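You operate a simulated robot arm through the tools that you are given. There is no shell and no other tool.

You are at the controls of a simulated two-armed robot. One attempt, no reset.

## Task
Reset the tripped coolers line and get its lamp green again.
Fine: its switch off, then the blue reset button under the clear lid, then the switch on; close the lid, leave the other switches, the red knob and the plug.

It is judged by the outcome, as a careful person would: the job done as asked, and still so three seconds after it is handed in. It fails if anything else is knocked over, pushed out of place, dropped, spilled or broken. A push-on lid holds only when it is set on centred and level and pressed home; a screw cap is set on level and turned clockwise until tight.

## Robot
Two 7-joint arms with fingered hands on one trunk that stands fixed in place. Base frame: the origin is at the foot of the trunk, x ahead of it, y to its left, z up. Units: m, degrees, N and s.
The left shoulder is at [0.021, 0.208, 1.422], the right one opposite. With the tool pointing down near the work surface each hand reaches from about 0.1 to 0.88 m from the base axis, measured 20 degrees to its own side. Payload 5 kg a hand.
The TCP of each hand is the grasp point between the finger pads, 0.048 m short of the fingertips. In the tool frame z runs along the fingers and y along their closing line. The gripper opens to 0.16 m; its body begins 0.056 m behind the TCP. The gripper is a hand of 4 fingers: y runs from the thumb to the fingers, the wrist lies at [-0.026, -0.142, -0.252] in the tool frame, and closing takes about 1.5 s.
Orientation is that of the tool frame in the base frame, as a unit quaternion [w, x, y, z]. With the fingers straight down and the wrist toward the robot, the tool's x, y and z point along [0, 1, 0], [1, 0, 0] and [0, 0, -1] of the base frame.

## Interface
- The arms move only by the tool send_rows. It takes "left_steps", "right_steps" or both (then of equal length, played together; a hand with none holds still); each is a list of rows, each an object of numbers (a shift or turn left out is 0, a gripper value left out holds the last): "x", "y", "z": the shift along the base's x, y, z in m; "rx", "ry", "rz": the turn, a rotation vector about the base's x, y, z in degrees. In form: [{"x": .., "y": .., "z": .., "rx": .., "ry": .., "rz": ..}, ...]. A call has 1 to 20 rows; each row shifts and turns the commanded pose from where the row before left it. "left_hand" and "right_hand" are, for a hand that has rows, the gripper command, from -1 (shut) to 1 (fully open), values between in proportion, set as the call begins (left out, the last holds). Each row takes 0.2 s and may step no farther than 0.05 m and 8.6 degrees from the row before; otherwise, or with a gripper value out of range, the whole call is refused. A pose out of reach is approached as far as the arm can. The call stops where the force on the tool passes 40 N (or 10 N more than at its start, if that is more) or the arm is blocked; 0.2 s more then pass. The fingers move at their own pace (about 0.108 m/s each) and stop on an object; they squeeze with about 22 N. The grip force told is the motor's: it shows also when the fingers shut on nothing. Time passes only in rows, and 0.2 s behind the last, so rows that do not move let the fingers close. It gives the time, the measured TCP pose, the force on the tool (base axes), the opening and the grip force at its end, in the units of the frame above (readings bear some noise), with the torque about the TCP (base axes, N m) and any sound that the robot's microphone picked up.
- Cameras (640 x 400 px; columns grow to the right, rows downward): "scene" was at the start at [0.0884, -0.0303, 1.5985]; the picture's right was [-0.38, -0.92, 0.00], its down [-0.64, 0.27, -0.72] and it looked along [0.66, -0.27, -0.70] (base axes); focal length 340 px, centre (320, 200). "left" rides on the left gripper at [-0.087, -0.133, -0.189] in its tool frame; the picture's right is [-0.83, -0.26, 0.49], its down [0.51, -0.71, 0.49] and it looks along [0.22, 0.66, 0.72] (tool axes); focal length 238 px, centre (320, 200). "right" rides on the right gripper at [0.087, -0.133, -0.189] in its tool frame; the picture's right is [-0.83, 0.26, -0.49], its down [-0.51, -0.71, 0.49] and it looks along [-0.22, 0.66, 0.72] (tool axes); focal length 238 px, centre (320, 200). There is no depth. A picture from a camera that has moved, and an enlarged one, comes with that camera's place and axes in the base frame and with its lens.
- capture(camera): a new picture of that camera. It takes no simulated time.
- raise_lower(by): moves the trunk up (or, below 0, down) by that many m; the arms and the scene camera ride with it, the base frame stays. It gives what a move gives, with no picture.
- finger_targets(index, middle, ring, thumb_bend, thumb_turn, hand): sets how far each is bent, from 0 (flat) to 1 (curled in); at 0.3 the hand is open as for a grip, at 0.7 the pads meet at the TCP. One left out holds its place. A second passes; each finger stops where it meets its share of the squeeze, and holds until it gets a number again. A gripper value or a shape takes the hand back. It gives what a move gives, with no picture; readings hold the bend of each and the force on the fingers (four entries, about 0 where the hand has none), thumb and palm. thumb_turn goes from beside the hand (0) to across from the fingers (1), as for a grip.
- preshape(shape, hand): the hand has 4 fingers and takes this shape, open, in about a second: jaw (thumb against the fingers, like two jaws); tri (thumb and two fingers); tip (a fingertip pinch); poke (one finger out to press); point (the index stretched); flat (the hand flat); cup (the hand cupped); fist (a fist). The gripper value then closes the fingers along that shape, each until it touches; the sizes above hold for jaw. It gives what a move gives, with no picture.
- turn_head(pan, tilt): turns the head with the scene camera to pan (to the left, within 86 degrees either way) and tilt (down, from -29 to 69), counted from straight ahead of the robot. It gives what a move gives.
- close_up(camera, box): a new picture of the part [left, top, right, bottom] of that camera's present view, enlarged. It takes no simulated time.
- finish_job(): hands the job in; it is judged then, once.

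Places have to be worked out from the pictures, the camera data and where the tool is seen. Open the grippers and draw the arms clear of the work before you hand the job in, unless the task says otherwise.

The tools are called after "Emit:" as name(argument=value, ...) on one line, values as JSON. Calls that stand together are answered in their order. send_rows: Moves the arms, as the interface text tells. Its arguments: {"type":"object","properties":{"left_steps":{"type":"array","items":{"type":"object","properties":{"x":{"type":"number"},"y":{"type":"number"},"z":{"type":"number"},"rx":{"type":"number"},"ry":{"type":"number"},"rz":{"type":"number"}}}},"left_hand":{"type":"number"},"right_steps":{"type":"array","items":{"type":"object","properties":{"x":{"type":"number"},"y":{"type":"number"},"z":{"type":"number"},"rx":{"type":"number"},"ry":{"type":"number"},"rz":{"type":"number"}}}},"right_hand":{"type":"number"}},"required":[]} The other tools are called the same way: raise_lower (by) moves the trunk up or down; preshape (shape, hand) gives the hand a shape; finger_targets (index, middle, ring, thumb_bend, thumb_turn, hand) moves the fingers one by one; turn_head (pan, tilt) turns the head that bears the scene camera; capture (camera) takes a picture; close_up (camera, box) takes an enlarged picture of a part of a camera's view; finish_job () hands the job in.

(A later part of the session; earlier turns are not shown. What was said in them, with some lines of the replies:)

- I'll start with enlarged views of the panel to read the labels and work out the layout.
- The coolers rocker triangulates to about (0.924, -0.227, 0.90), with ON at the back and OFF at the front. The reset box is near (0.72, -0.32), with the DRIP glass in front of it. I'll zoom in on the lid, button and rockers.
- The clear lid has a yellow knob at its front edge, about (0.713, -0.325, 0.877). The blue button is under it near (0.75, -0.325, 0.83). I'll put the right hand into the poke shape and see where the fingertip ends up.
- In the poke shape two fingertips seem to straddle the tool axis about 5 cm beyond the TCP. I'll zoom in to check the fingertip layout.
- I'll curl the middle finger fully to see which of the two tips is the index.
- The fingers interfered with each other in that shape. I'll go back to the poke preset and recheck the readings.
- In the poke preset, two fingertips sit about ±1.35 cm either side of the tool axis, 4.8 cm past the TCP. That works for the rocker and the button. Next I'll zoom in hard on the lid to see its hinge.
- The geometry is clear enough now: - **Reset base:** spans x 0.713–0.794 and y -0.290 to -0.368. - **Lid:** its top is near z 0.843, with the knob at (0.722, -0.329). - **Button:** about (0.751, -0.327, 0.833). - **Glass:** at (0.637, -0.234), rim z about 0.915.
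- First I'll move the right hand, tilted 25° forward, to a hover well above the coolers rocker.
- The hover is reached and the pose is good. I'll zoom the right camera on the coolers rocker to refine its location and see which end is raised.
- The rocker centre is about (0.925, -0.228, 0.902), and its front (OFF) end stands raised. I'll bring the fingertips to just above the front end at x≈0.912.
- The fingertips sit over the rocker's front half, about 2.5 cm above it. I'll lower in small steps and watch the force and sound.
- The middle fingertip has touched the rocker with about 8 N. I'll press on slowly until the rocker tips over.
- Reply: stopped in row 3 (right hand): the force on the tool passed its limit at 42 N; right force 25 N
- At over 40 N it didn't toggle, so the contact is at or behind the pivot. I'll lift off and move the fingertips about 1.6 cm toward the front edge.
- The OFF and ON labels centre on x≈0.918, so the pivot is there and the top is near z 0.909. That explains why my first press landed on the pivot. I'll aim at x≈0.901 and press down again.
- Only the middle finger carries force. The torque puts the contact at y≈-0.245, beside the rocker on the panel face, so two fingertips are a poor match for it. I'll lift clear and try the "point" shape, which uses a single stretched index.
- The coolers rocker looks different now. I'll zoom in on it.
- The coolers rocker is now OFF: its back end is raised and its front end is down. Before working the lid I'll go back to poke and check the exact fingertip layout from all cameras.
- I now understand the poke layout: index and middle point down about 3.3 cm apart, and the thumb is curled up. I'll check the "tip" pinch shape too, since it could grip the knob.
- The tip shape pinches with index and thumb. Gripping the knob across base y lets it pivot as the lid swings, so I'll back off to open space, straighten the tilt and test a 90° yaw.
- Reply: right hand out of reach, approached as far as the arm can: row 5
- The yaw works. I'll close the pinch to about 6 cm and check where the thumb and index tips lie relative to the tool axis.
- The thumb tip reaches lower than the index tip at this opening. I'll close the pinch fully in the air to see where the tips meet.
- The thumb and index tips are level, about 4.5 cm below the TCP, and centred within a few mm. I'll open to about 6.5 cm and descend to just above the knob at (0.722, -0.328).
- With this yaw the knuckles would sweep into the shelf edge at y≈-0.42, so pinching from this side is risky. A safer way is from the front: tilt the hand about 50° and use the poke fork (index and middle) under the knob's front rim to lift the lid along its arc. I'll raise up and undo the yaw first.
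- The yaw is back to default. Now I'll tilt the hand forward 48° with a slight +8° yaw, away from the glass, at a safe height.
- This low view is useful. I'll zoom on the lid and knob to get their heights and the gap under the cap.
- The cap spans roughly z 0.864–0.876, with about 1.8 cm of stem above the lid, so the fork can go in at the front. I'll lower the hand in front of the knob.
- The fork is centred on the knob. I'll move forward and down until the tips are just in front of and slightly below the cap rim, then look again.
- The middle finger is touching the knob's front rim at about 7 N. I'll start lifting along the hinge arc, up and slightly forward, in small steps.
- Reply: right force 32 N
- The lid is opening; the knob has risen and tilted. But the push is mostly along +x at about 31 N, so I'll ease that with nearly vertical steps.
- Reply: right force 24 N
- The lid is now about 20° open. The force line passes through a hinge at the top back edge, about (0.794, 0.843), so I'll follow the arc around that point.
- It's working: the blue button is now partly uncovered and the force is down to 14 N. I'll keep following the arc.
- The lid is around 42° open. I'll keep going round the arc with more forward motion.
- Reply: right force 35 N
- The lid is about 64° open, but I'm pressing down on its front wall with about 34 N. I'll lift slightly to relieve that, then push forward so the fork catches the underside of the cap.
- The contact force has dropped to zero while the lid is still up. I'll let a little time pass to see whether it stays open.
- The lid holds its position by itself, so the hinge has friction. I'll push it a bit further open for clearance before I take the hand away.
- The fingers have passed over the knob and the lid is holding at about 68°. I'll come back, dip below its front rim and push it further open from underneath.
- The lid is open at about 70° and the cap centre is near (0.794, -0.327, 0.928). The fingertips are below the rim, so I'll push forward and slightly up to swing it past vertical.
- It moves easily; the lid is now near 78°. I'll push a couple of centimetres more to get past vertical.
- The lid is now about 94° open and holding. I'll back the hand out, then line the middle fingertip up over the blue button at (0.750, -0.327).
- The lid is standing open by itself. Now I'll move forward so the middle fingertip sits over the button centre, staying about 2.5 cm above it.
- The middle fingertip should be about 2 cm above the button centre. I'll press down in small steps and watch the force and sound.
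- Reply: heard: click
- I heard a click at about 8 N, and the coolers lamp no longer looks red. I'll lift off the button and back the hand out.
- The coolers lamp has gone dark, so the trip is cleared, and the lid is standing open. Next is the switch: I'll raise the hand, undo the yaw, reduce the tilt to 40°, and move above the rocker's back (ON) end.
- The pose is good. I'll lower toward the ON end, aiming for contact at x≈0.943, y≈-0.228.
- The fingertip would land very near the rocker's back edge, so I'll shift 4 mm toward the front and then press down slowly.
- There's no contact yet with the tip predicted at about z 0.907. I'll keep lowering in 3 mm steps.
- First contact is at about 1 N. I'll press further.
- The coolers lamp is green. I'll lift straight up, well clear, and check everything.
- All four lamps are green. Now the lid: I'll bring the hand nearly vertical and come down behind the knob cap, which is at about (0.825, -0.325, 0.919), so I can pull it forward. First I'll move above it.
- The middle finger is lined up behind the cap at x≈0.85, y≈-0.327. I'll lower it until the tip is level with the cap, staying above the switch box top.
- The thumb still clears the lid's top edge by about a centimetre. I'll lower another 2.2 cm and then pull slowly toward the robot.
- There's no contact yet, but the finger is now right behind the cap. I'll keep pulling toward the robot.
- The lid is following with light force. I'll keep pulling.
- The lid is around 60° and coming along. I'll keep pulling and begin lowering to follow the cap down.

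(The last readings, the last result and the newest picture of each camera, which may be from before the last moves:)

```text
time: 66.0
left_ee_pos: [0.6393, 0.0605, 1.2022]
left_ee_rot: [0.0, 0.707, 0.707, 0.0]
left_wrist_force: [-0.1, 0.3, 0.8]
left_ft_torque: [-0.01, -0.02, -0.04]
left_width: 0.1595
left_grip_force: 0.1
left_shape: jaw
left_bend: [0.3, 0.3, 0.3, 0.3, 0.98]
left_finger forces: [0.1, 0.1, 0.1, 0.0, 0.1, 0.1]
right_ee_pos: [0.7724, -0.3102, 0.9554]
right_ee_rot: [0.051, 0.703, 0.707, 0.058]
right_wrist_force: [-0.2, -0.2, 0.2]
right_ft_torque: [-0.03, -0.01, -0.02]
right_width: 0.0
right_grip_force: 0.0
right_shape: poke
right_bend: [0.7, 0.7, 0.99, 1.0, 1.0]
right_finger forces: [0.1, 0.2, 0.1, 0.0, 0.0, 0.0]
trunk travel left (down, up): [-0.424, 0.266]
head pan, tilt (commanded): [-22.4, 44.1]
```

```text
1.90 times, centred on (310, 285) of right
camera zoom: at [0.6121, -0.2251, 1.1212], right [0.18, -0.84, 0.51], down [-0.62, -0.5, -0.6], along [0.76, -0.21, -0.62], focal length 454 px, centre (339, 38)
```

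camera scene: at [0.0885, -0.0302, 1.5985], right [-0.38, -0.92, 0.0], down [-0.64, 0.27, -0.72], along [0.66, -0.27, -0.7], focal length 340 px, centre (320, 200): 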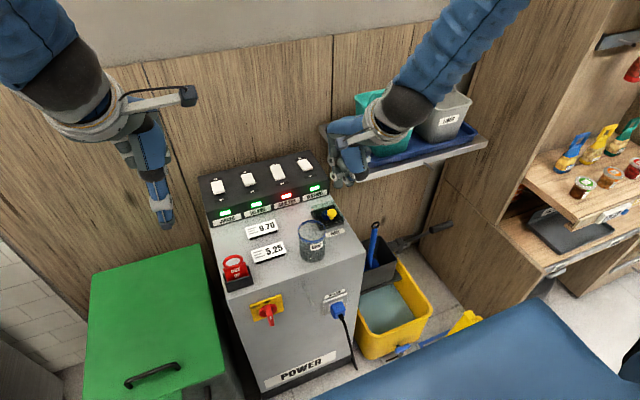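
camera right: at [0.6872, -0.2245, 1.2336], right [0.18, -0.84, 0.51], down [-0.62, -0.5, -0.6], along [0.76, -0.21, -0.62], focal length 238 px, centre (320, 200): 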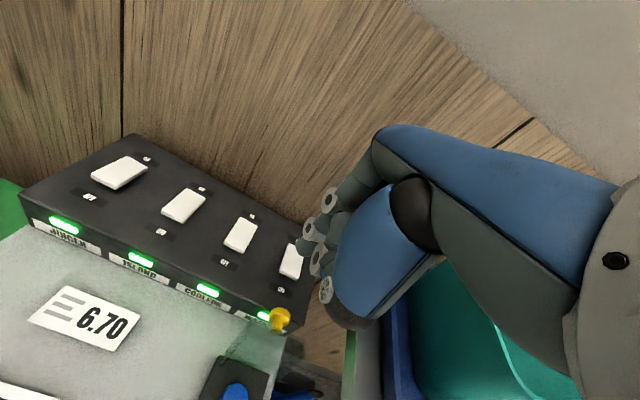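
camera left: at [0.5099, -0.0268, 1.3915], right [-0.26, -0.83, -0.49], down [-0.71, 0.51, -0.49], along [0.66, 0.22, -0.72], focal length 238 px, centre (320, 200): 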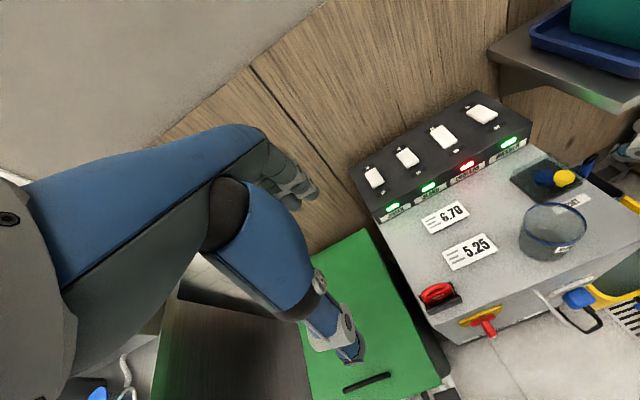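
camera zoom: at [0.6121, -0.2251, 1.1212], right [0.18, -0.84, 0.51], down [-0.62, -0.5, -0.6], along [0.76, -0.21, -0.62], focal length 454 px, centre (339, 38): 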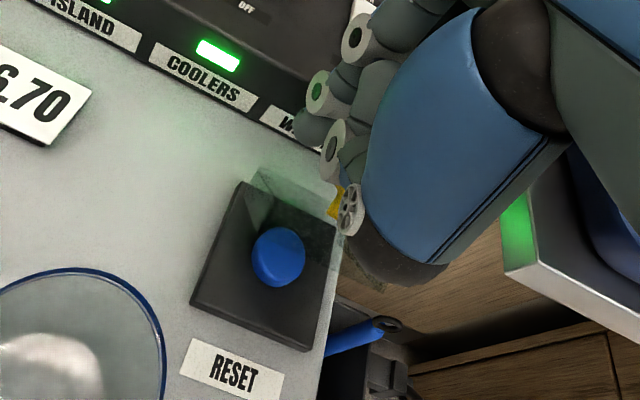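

The lid is down to about 40°. I'll continue forward and down, pressing on the cap.

Emit:
send_rows(right_steps=[{"x": -0.006, "z": -0.002}, {"x": -0.006, "z": -0.003}, {"x": -0.006, "z": -0.004}, {"x": -0.005, "z": -0.004}])

Emit:
close_up(camera="scene", box=[285, 160, 375, 240])

Emit:
close_up(camera="left", box=[490, 100, 620, 210])

```text
time: 67.0
left_ee_pos: [0.639, 0.0603, 1.2024]
left_ee_rot: [0.0, 0.707, 0.707, 0.0]
left_wrist_force: [0.8, -0.3, 0.3]
left_ft_torque: [-0.02, 0.0, 0.04]
left_width: 0.1594
left_grip_force: 0.0
left_shape: jaw
left_bend: [0.3, 0.3, 0.3, 0.3, 0.98]
left_finger forces: [0.0, 0.0, 0.1, 0.0, 0.0, 0.1]
right_ee_pos: [0.7506, -0.3108, 0.9418]
right_ee_rot: [0.051, 0.704, 0.706, 0.057]
right_wrist_force: [0.3, 0.5, 0.0]
right_ft_torque: [0.02, 0.0, -0.02]
right_width: 0.0
right_grip_force: 0.0
right_shape: poke
right_bend: [0.7, 0.7, 0.99, 1.0, 1.0]
right_finger forces: [0.1, 0.1, 0.0, 0.0, 0.0, 0.1]
trunk travel left (down, up): [-0.424, 0.266]
head pan, tilt (commanded): [-22.4, 44.1]
```

```text
5.00 times, centred on (330, 200) of scene
camera zoom: at [0.0884, -0.0303, 1.5985], right [-0.38, -0.92, 0.0], down [-0.64, 0.27, -0.72], along [0.66, -0.27, -0.7], focal length 1699 px, centre (270, 200)
```

zoom: 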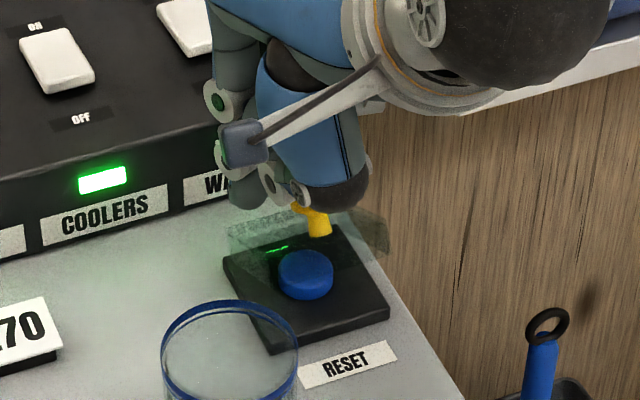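

```text
3.64 times, centred on (555, 155) of left
camera zoom: at [0.5097, -0.0272, 1.3916], right [-0.26, -0.83, -0.49], down [-0.71, 0.51, -0.49], along [0.66, 0.22, -0.72], focal length 867 px, centre (-534, 364)
```

zoom: 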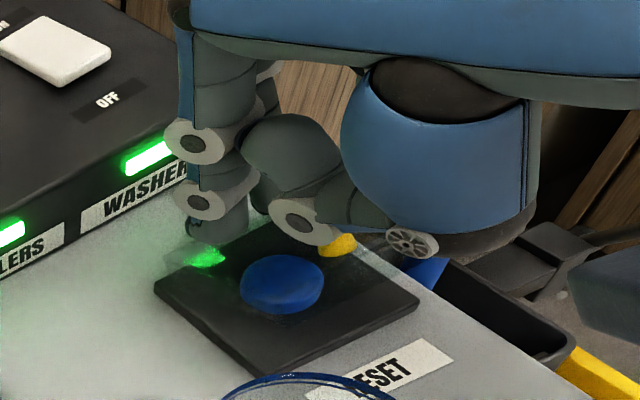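

The lid is around 27°. I'll keep following it down and forward to the closed position.

Emit:
send_rows(right_steps=[{"x": -0.006, "z": -0.003}, {"x": -0.006, "z": -0.003}, {"x": -0.006, "z": -0.003}, {"x": -0.005, "z": -0.003}])

Emit:
close_up(camera="scene", box=[285, 160, 375, 240])

Emit:
close_up(camera="left", box=[490, 100, 620, 210])

```text
time: 68.0
left_ee_pos: [0.6413, 0.0596, 1.2012]
left_ee_rot: [0.0, 0.707, 0.707, -0.001]
left_wrist_force: [-0.1, 0.3, 0.0]
left_ft_torque: [0.03, 0.01, 0.01]
left_width: 0.1596
left_grip_force: 0.0
left_shape: jaw
left_bend: [0.3, 0.3, 0.3, 0.3, 0.98]
left_finger forces: [0.0, 0.1, 0.0, 0.0, 0.0, 0.0]
right_ee_pos: [0.729, -0.3116, 0.9301]
right_ee_rot: [0.05, 0.704, 0.706, 0.059]
right_wrist_force: [9.9, -0.5, -7.0]
right_ft_torque: [0.14, -0.39, 0.14]
right_width: 0.0
right_grip_force: 0.0
right_shape: poke
right_bend: [0.7, 0.7, 0.99, 1.0, 1.0]
right_finger forces: [0.0, 10.3, 0.1, 0.0, 0.0, 0.1]
trunk travel left (down, up): [-0.424, 0.266]
head pan, tilt (commanded): [-22.4, 44.1]
```

```text
5.00 times, centred on (330, 200) of scene
camera zoom: at [0.0904, -0.0304, 1.5983], right [-0.38, -0.92, 0.0], down [-0.65, 0.27, -0.72], along [0.66, -0.27, -0.7], focal length 1699 px, centre (270, 200)
```

zoom: 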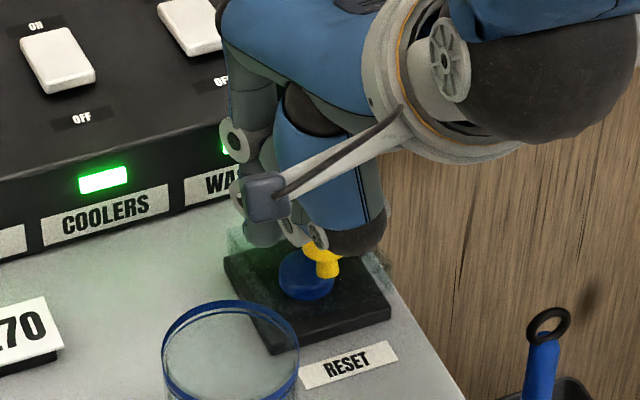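

```text
3.64 times, centred on (555, 155) of left
camera zoom: at [0.5114, -0.0272, 1.3909], right [-0.26, -0.83, -0.49], down [-0.71, 0.51, -0.49], along [0.65, 0.22, -0.72], focal length 867 px, centre (-534, 364)
```

zoom: 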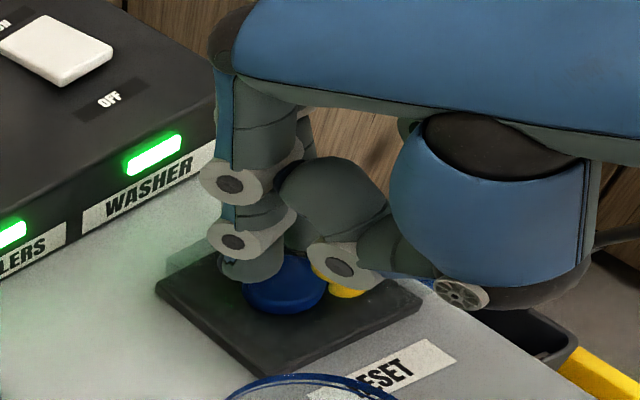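

The lid is nearly closed and I'm now pushing against the back of the cap. I'll release, lift, go above the cap, and press it down to make sure it's home.

Emit:
send_rows(right_steps=[{"x": 0.006}, {"x": 0.002, "z": 0.008}, {"z": 0.012}, {"z": 0.012}, {"x": -0.008, "z": 0.005}, {"x": -0.009}, {"z": 0.0}])

Emit:
close_up(camera="scene", box=[285, 160, 375, 240])

Emit:
close_up(camera="left", box=[490, 100, 620, 210])

Emit:
close_up(camera="right", box=[200, 180, 380, 390])

```text
time: 69.6
left_ee_pos: [0.6399, 0.0617, 1.2007]
left_ee_rot: [0.0, 0.706, 0.708, 0.0]
left_wrist_force: [0.5, -0.6, 0.0]
left_ft_torque: [0.0, 0.0, 0.03]
left_width: 0.1596
left_grip_force: 0.0
left_shape: jaw
left_bend: [0.3, 0.3, 0.3, 0.3, 0.98]
left_finger forces: [0.1, 0.0, 0.0, 0.0, 0.0, 0.1]
right_ee_pos: [0.7185, -0.3107, 0.9673]
right_ee_rot: [0.051, 0.704, 0.706, 0.057]
right_wrist_force: [0.9, 0.4, -0.3]
right_ft_torque: [0.01, -0.02, -0.02]
right_width: 0.0
right_grip_force: 0.1
right_shape: poke
right_bend: [0.7, 0.7, 0.99, 1.0, 1.0]
right_finger forces: [0.0, 0.0, 0.0, 0.0, 0.0, 0.1]
trunk travel left (down, up): [-0.424, 0.266]
head pan, tilt (commanded): [-22.4, 44.1]
```

```text
5.00 times, centred on (330, 200) of scene
camera zoom: at [0.0887, -0.0302, 1.5985], right [-0.38, -0.92, 0.0], down [-0.64, 0.27, -0.72], along [0.66, -0.27, -0.7], focal length 1699 px, centre (270, 200)
```

zoom: 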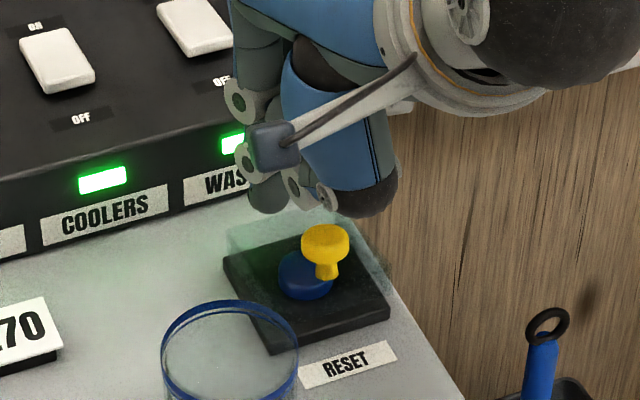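

```text
3.64 times, centred on (555, 155) of left
camera zoom: at [0.5099, -0.0272, 1.3915], right [-0.26, -0.83, -0.49], down [-0.71, 0.51, -0.49], along [0.66, 0.22, -0.72], focal length 867 px, centre (-534, 364)
```

zoom: 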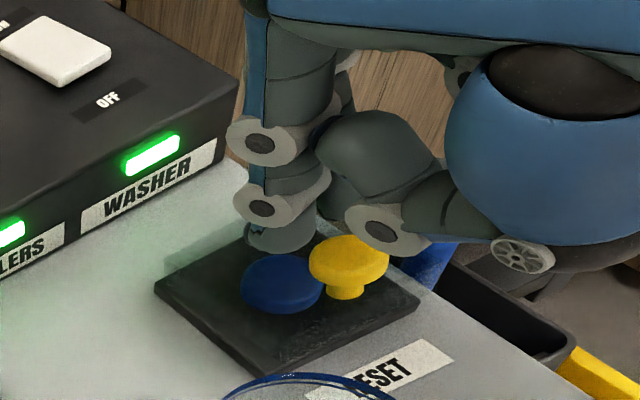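

```text
1.90 times, centred on (290, 285) of right
camera zoom: at [0.5577, -0.2253, 1.1335], right [0.18, -0.84, 0.51], down [-0.62, -0.5, -0.6], along [0.76, -0.21, -0.62], focal length 454 px, centre (377, 38)
```

zoom: 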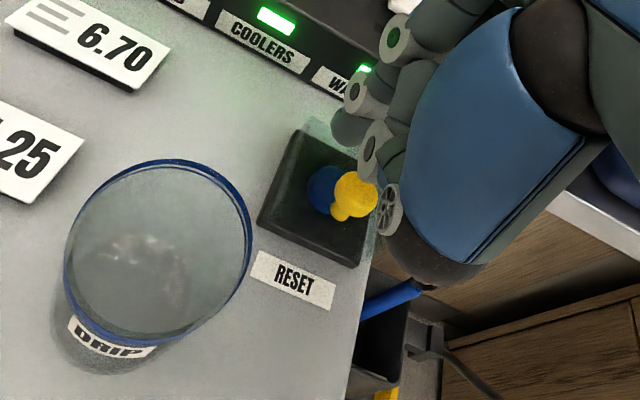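

The cap is still about 1.5 cm above its original height, so the lid is roughly 10° open. I'll press the cap down from above with the middle finger.

Emit:
send_rows(right_steps=[{"z": -0.01}, {"z": -0.01}, {"z": -0.007}, {"z": -0.005}, {"z": -0.004}, {"z": -0.003}])

Emit:
close_up(camera="scene", box=[285, 160, 375, 240])

Emit:
close_up(camera="left", box=[490, 100, 620, 210])

```text
time: 71.0
left_ee_pos: [0.6387, 0.0609, 1.203]
left_ee_rot: [0.0, 0.707, 0.707, -0.001]
left_wrist_force: [-0.3, 1.2, 0.3]
left_ft_torque: [0.0, -0.02, 0.01]
left_width: 0.1599
left_grip_force: 0.1
left_shape: jaw
left_bend: [0.3, 0.3, 0.3, 0.3, 0.98]
left_finger forces: [0.1, 0.0, 0.1, 0.1, 0.0, 0.0]
right_ee_pos: [0.7183, -0.3096, 0.9292]
right_ee_rot: [0.053, 0.704, 0.706, 0.059]
right_wrist_force: [0.2, -1.1, 9.0]
right_ft_torque: [-0.19, -0.05, 0.02]
right_width: 0.0
right_grip_force: 0.0
right_shape: poke
right_bend: [0.7, 0.7, 0.99, 1.0, 1.0]
right_finger forces: [0.0, 8.6, 0.1, 0.0, 0.1, 0.0]
trunk travel left (down, up): [-0.424, 0.266]
head pan, tilt (commanded): [-22.4, 44.1]
```

```text
5.00 times, centred on (330, 200) of scene
camera zoom: at [0.0877, -0.0299, 1.5987], right [-0.38, -0.92, 0.0], down [-0.64, 0.27, -0.72], along [0.66, -0.27, -0.7], focal length 1699 px, centre (270, 200)
```

zoom: 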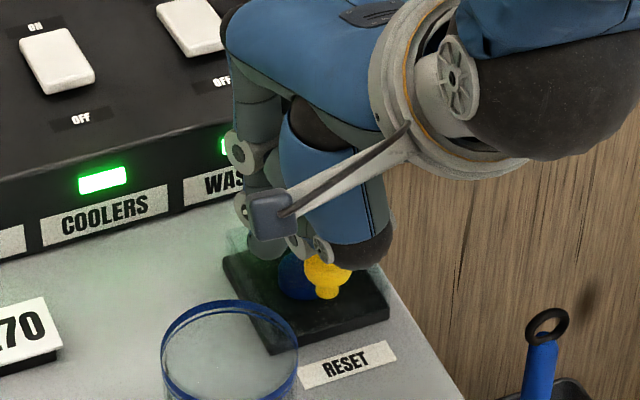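

```text
3.64 times, centred on (555, 155) of left
camera zoom: at [0.5091, -0.0269, 1.392], right [-0.26, -0.83, -0.49], down [-0.71, 0.51, -0.49], along [0.66, 0.22, -0.72], focal length 867 px, centre (-534, 364)
```

zoom: 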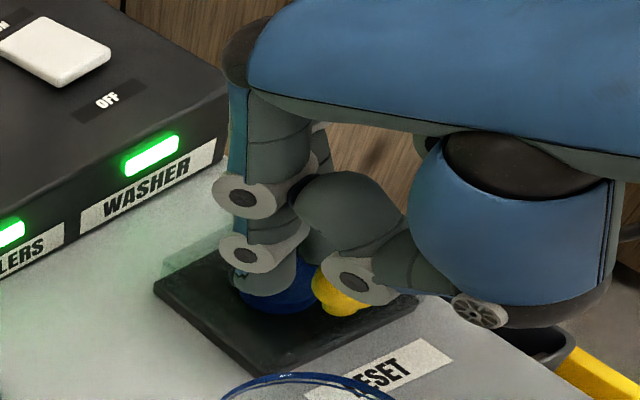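

The stem base is back at its original image position and the cap resists with 9 N, so the lid is closed. I'll give one small firm press and then lift straight up.

Emit:
send_rows(right_steps=[{"z": -0.002}, {"z": 0.005}, {"z": 0.01}, {"z": 0.02}, {"z": 0.03}, {"z": 0.04}, {"z": 0.04}, {"x": -0.02, "z": 0.03}, {"z": 0.0}])

Emit:
close_up(camera="scene", box=[290, 190, 362, 270])

Emit:
close_up(camera="left", box=[490, 130, 620, 270])

Emit:
capture(camera="scene")

```text
time: 73.0
left_ee_pos: [0.6418, 0.0603, 1.2011]
left_ee_rot: [-0.001, 0.707, 0.707, -0.001]
left_wrist_force: [0.8, -1.0, -0.4]
left_ft_torque: [-0.01, 0.08, 0.0]
left_width: 0.1599
left_grip_force: 0.0
left_shape: jaw
left_bend: [0.3, 0.3, 0.3, 0.3, 0.98]
left_finger forces: [0.1, 0.0, 0.0, 0.1, 0.1, 0.0]
right_ee_pos: [0.6986, -0.3101, 1.1006]
right_ee_rot: [0.05, 0.704, 0.706, 0.058]
right_wrist_force: [1.1, -0.4, -0.2]
right_ft_torque: [0.05, 0.09, 0.02]
right_width: 0.0002
right_grip_force: 0.0
right_shape: poke
right_bend: [0.7, 0.7, 0.99, 1.0, 1.0]
right_finger forces: [0.0, 0.1, 0.1, 0.0, 0.0, 0.0]
trunk travel left (down, up): [-0.424, 0.266]
head pan, tilt (commanded): [-22.4, 44.1]
```

```text
5.00 times, centred on (326, 230) of scene
camera zoom: at [0.09, -0.0304, 1.5983], right [-0.38, -0.92, 0.0], down [-0.64, 0.27, -0.72], along [0.66, -0.27, -0.7], focal length 1699 px, centre (290, 50)
```

zoom: 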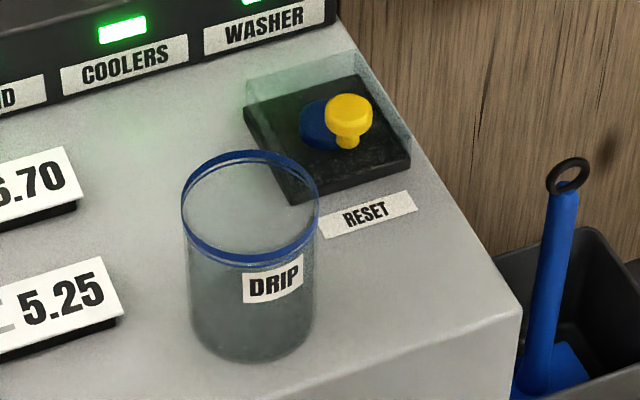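

```text
2.86 times, centred on (555, 200) of left
camera zoom: at [0.5111, -0.0273, 1.3909], right [-0.26, -0.83, -0.49], down [-0.71, 0.51, -0.49], along [0.65, 0.22, -0.72], focal length 681 px, centre (-351, 200)
```

zoom: 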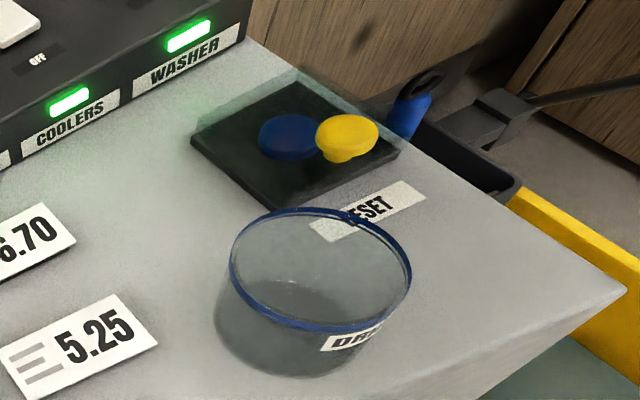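

```text
taken
camera scene: at [0.09, -0.0304, 1.5983], right [-0.38, -0.92, 0.0], down [-0.64, 0.27, -0.72], along [0.66, -0.27, -0.7], focal length 340 px, centre (320, 200)
```

scene: 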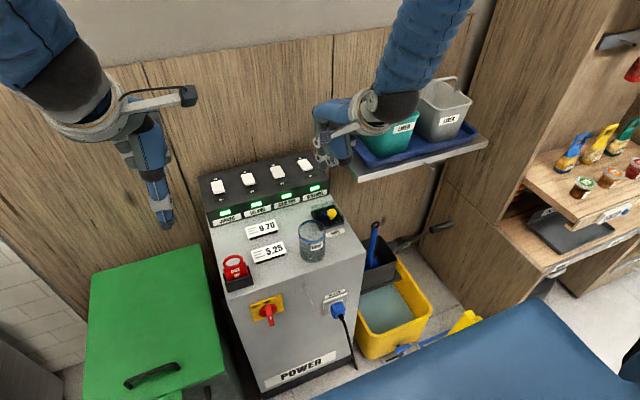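

The view matches the start: lid closed, glass in place, and the coolers lamp green. I'll draw the right hand back to its starting spot and open it.

Emit:
send_rows(right_steps=[{"x": -0.016, "y": -0.018, "z": 0.012, "ry": 3}, {"x": -0.016, "y": -0.018, "z": 0.012, "ry": 3}, {"x": -0.016, "y": -0.018, "z": 0.012, "ry": 2.9}, {"x": -0.016, "y": -0.018, "z": 0.01}, {"x": -0.016, "y": -0.018, "z": 0.01}, {"x": -0.02, "y": -0.015}, {"z": 0.0}])

Emit:
preshape(shape="jaw", hand="right")

Emit:
send_rows(right_steps=[{"z": 0.0}, {"z": 0.0}, {"z": 0.0}, {"z": 0.0}, {"z": 0.0}, {"z": 0.0}, {"z": 0.0}, {"z": 0.0}, {"z": 0.0}, {"z": 0.0}, {"z": 0.0}, {"z": 0.0}, {"z": 0.0}, {"z": 0.0}, {"z": 0.0}], right_hand=1.0)

Emit:
capture(camera="scene")

Emit:
close_up(camera="scene", box=[190, 140, 370, 260])

Emit:
close_up(camera="right", box=[100, 60, 310, 280])

```text
time: 74.6
left_ee_pos: [0.6399, 0.0622, 1.2026]
left_ee_rot: [0.0, 0.707, 0.707, 0.0]
left_wrist_force: [-0.3, 0.6, -0.1]
left_ft_torque: [-0.03, 0.02, -0.01]
left_width: 0.1597
left_grip_force: 0.1
left_shape: jaw
left_bend: [0.3, 0.3, 0.3, 0.3, 0.98]
left_finger forces: [0.0, 0.0, 0.0, 0.0, 0.1, 0.0]
right_ee_pos: [0.5993, -0.4164, 1.1563]
right_ee_rot: [-0.004, 0.706, 0.709, 0.003]
right_wrist_force: [0.6, 0.4, -0.5]
right_ft_torque: [-0.05, 0.01, -0.03]
right_width: 0.0
right_grip_force: 0.0
right_shape: poke
right_bend: [0.7, 0.7, 0.99, 1.0, 1.0]
right_finger forces: [0.1, 0.0, 0.0, 0.1, 0.0, 0.0]
trunk travel left (down, up): [-0.424, 0.266]
head pan, tilt (commanded): [-22.4, 44.1]
```

```text
time: 75.5
left_ee_pos: [0.6401, 0.06, 1.202]
left_ee_rot: [0.001, 0.707, 0.708, 0.001]
left_wrist_force: [-0.5, 0.4, -0.2]
left_ft_torque: [0.0, 0.0, 0.0]
left_width: 0.1597
left_grip_force: 0.0
left_shape: jaw
left_bend: [0.3, 0.3, 0.3, 0.3, 0.98]
left_finger forces: [0.1, 0.0, 0.0, 0.0, 0.0, 0.0]
right_ee_pos: [0.5981, -0.4158, 1.1555]
right_ee_rot: [-0.006, 0.707, 0.707, 0.003]
right_wrist_force: [-0.2, -0.4, 0.2]
right_ft_torque: [0.03, -0.01, -0.01]
right_width: 0.1598
right_grip_force: 0.1
right_shape: jaw
right_bend: [0.3, 0.3, 0.3, 0.3, 0.98]
right_finger forces: [0.0, 0.0, 0.1, 0.0, 0.0, 0.1]
trunk travel left (down, up): [-0.424, 0.266]
head pan, tilt (commanded): [-22.4, 44.1]
```

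```text
time: 78.7
left_ee_pos: [0.6404, 0.0597, 1.2037]
left_ee_rot: [0.0, 0.706, 0.708, 0.0]
left_wrist_force: [-0.6, -0.5, -1.4]
left_ft_torque: [-0.01, 0.01, 0.01]
left_width: 0.1592
left_grip_force: 0.1
left_shape: jaw
left_bend: [0.3, 0.3, 0.3, 0.3, 0.98]
left_finger forces: [0.1, 0.0, 0.0, 0.1, 0.0, 0.0]
right_ee_pos: [0.5975, -0.4167, 1.1557]
right_ee_rot: [-0.005, 0.707, 0.708, 0.003]
right_wrist_force: [-0.8, 0.3, -0.3]
right_ft_torque: [0.02, 0.02, -0.01]
right_width: 0.1602
right_grip_force: 0.0
right_shape: jaw
right_bend: [0.3, 0.3, 0.3, 0.3, 0.98]
right_finger forces: [0.0, 0.1, 0.1, 0.0, 0.0, 0.0]
trunk travel left (down, up): [-0.424, 0.266]
head pan, tilt (commanded): [-22.4, 44.1]
```

```text
taken
camera scene: at [0.0884, -0.0303, 1.5985], right [-0.38, -0.92, 0.0], down [-0.64, 0.27, -0.72], along [0.66, -0.27, -0.7], focal length 340 px, centre (320, 200)
```

scene: 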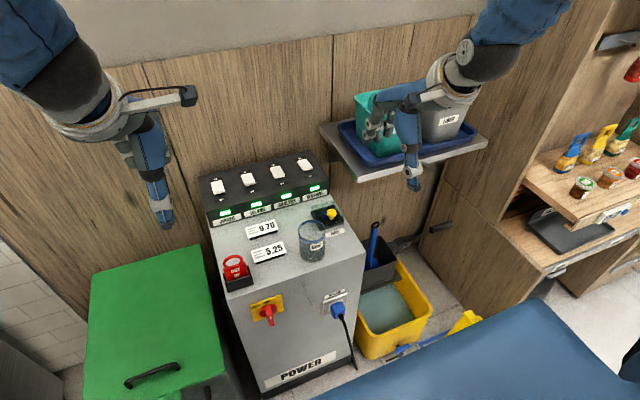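

```text
3.33 times, centred on (280, 200) of scene
camera zoom: at [0.0884, -0.0303, 1.5985], right [-0.38, -0.92, 0.0], down [-0.64, 0.27, -0.72], along [0.66, -0.27, -0.7], focal length 1133 px, centre (453, 200)
```

zoom: 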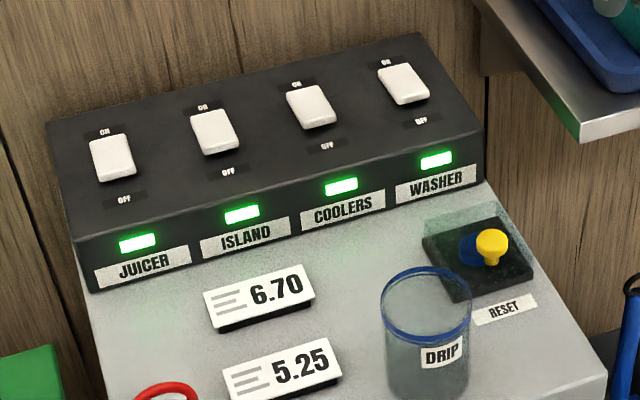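

```text
1.82 times, centred on (205, 170) of right
camera zoom: at [0.4648, -0.3313, 1.3461], right [0.26, -0.84, 0.48], down [-0.71, -0.5, -0.49], along [0.66, -0.21, -0.73], focal length 433 px, centre (529, 254)
```

zoom: 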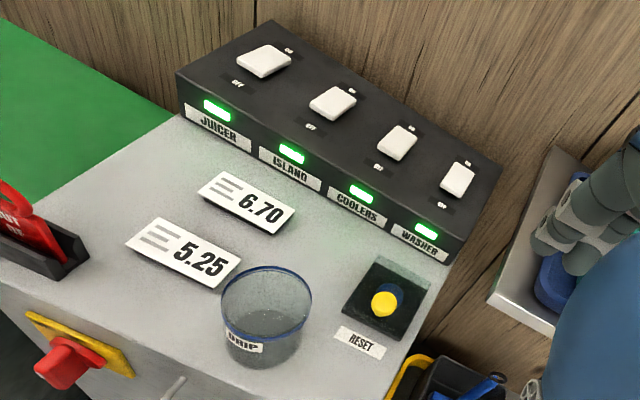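

After waiting more than three seconds, all four lamps are still green and all four switches are ON. The lid is closed, the glass, red knob and plug are where they were, and both hands are open and clear of the work. I'm handing the job in.

Emit:
finish_job()

```text
The job is handed in.
```

The coolers line is reset and its lamp is green again. It stayed green for more than three seconds before I handed the job in.

- **Reset:** I turned the coolers switch off and opened the clear lid. I pressed the blue button until it clicked and the red lamp went out, then turned the switch back on.
- **Lid:** It is closed and pressed home, back where it was at the start.
- **Everything else:** The other three switches are still on with green lamps. The red knob, the plug and the DRIP glass in front of the reset box are where they were.

On the first try at turning the switch off I pressed too hard and hit the 40 N force limit. I saw no damage, and the switch worked normally afterwards. Both hands are open and clear of the panel.
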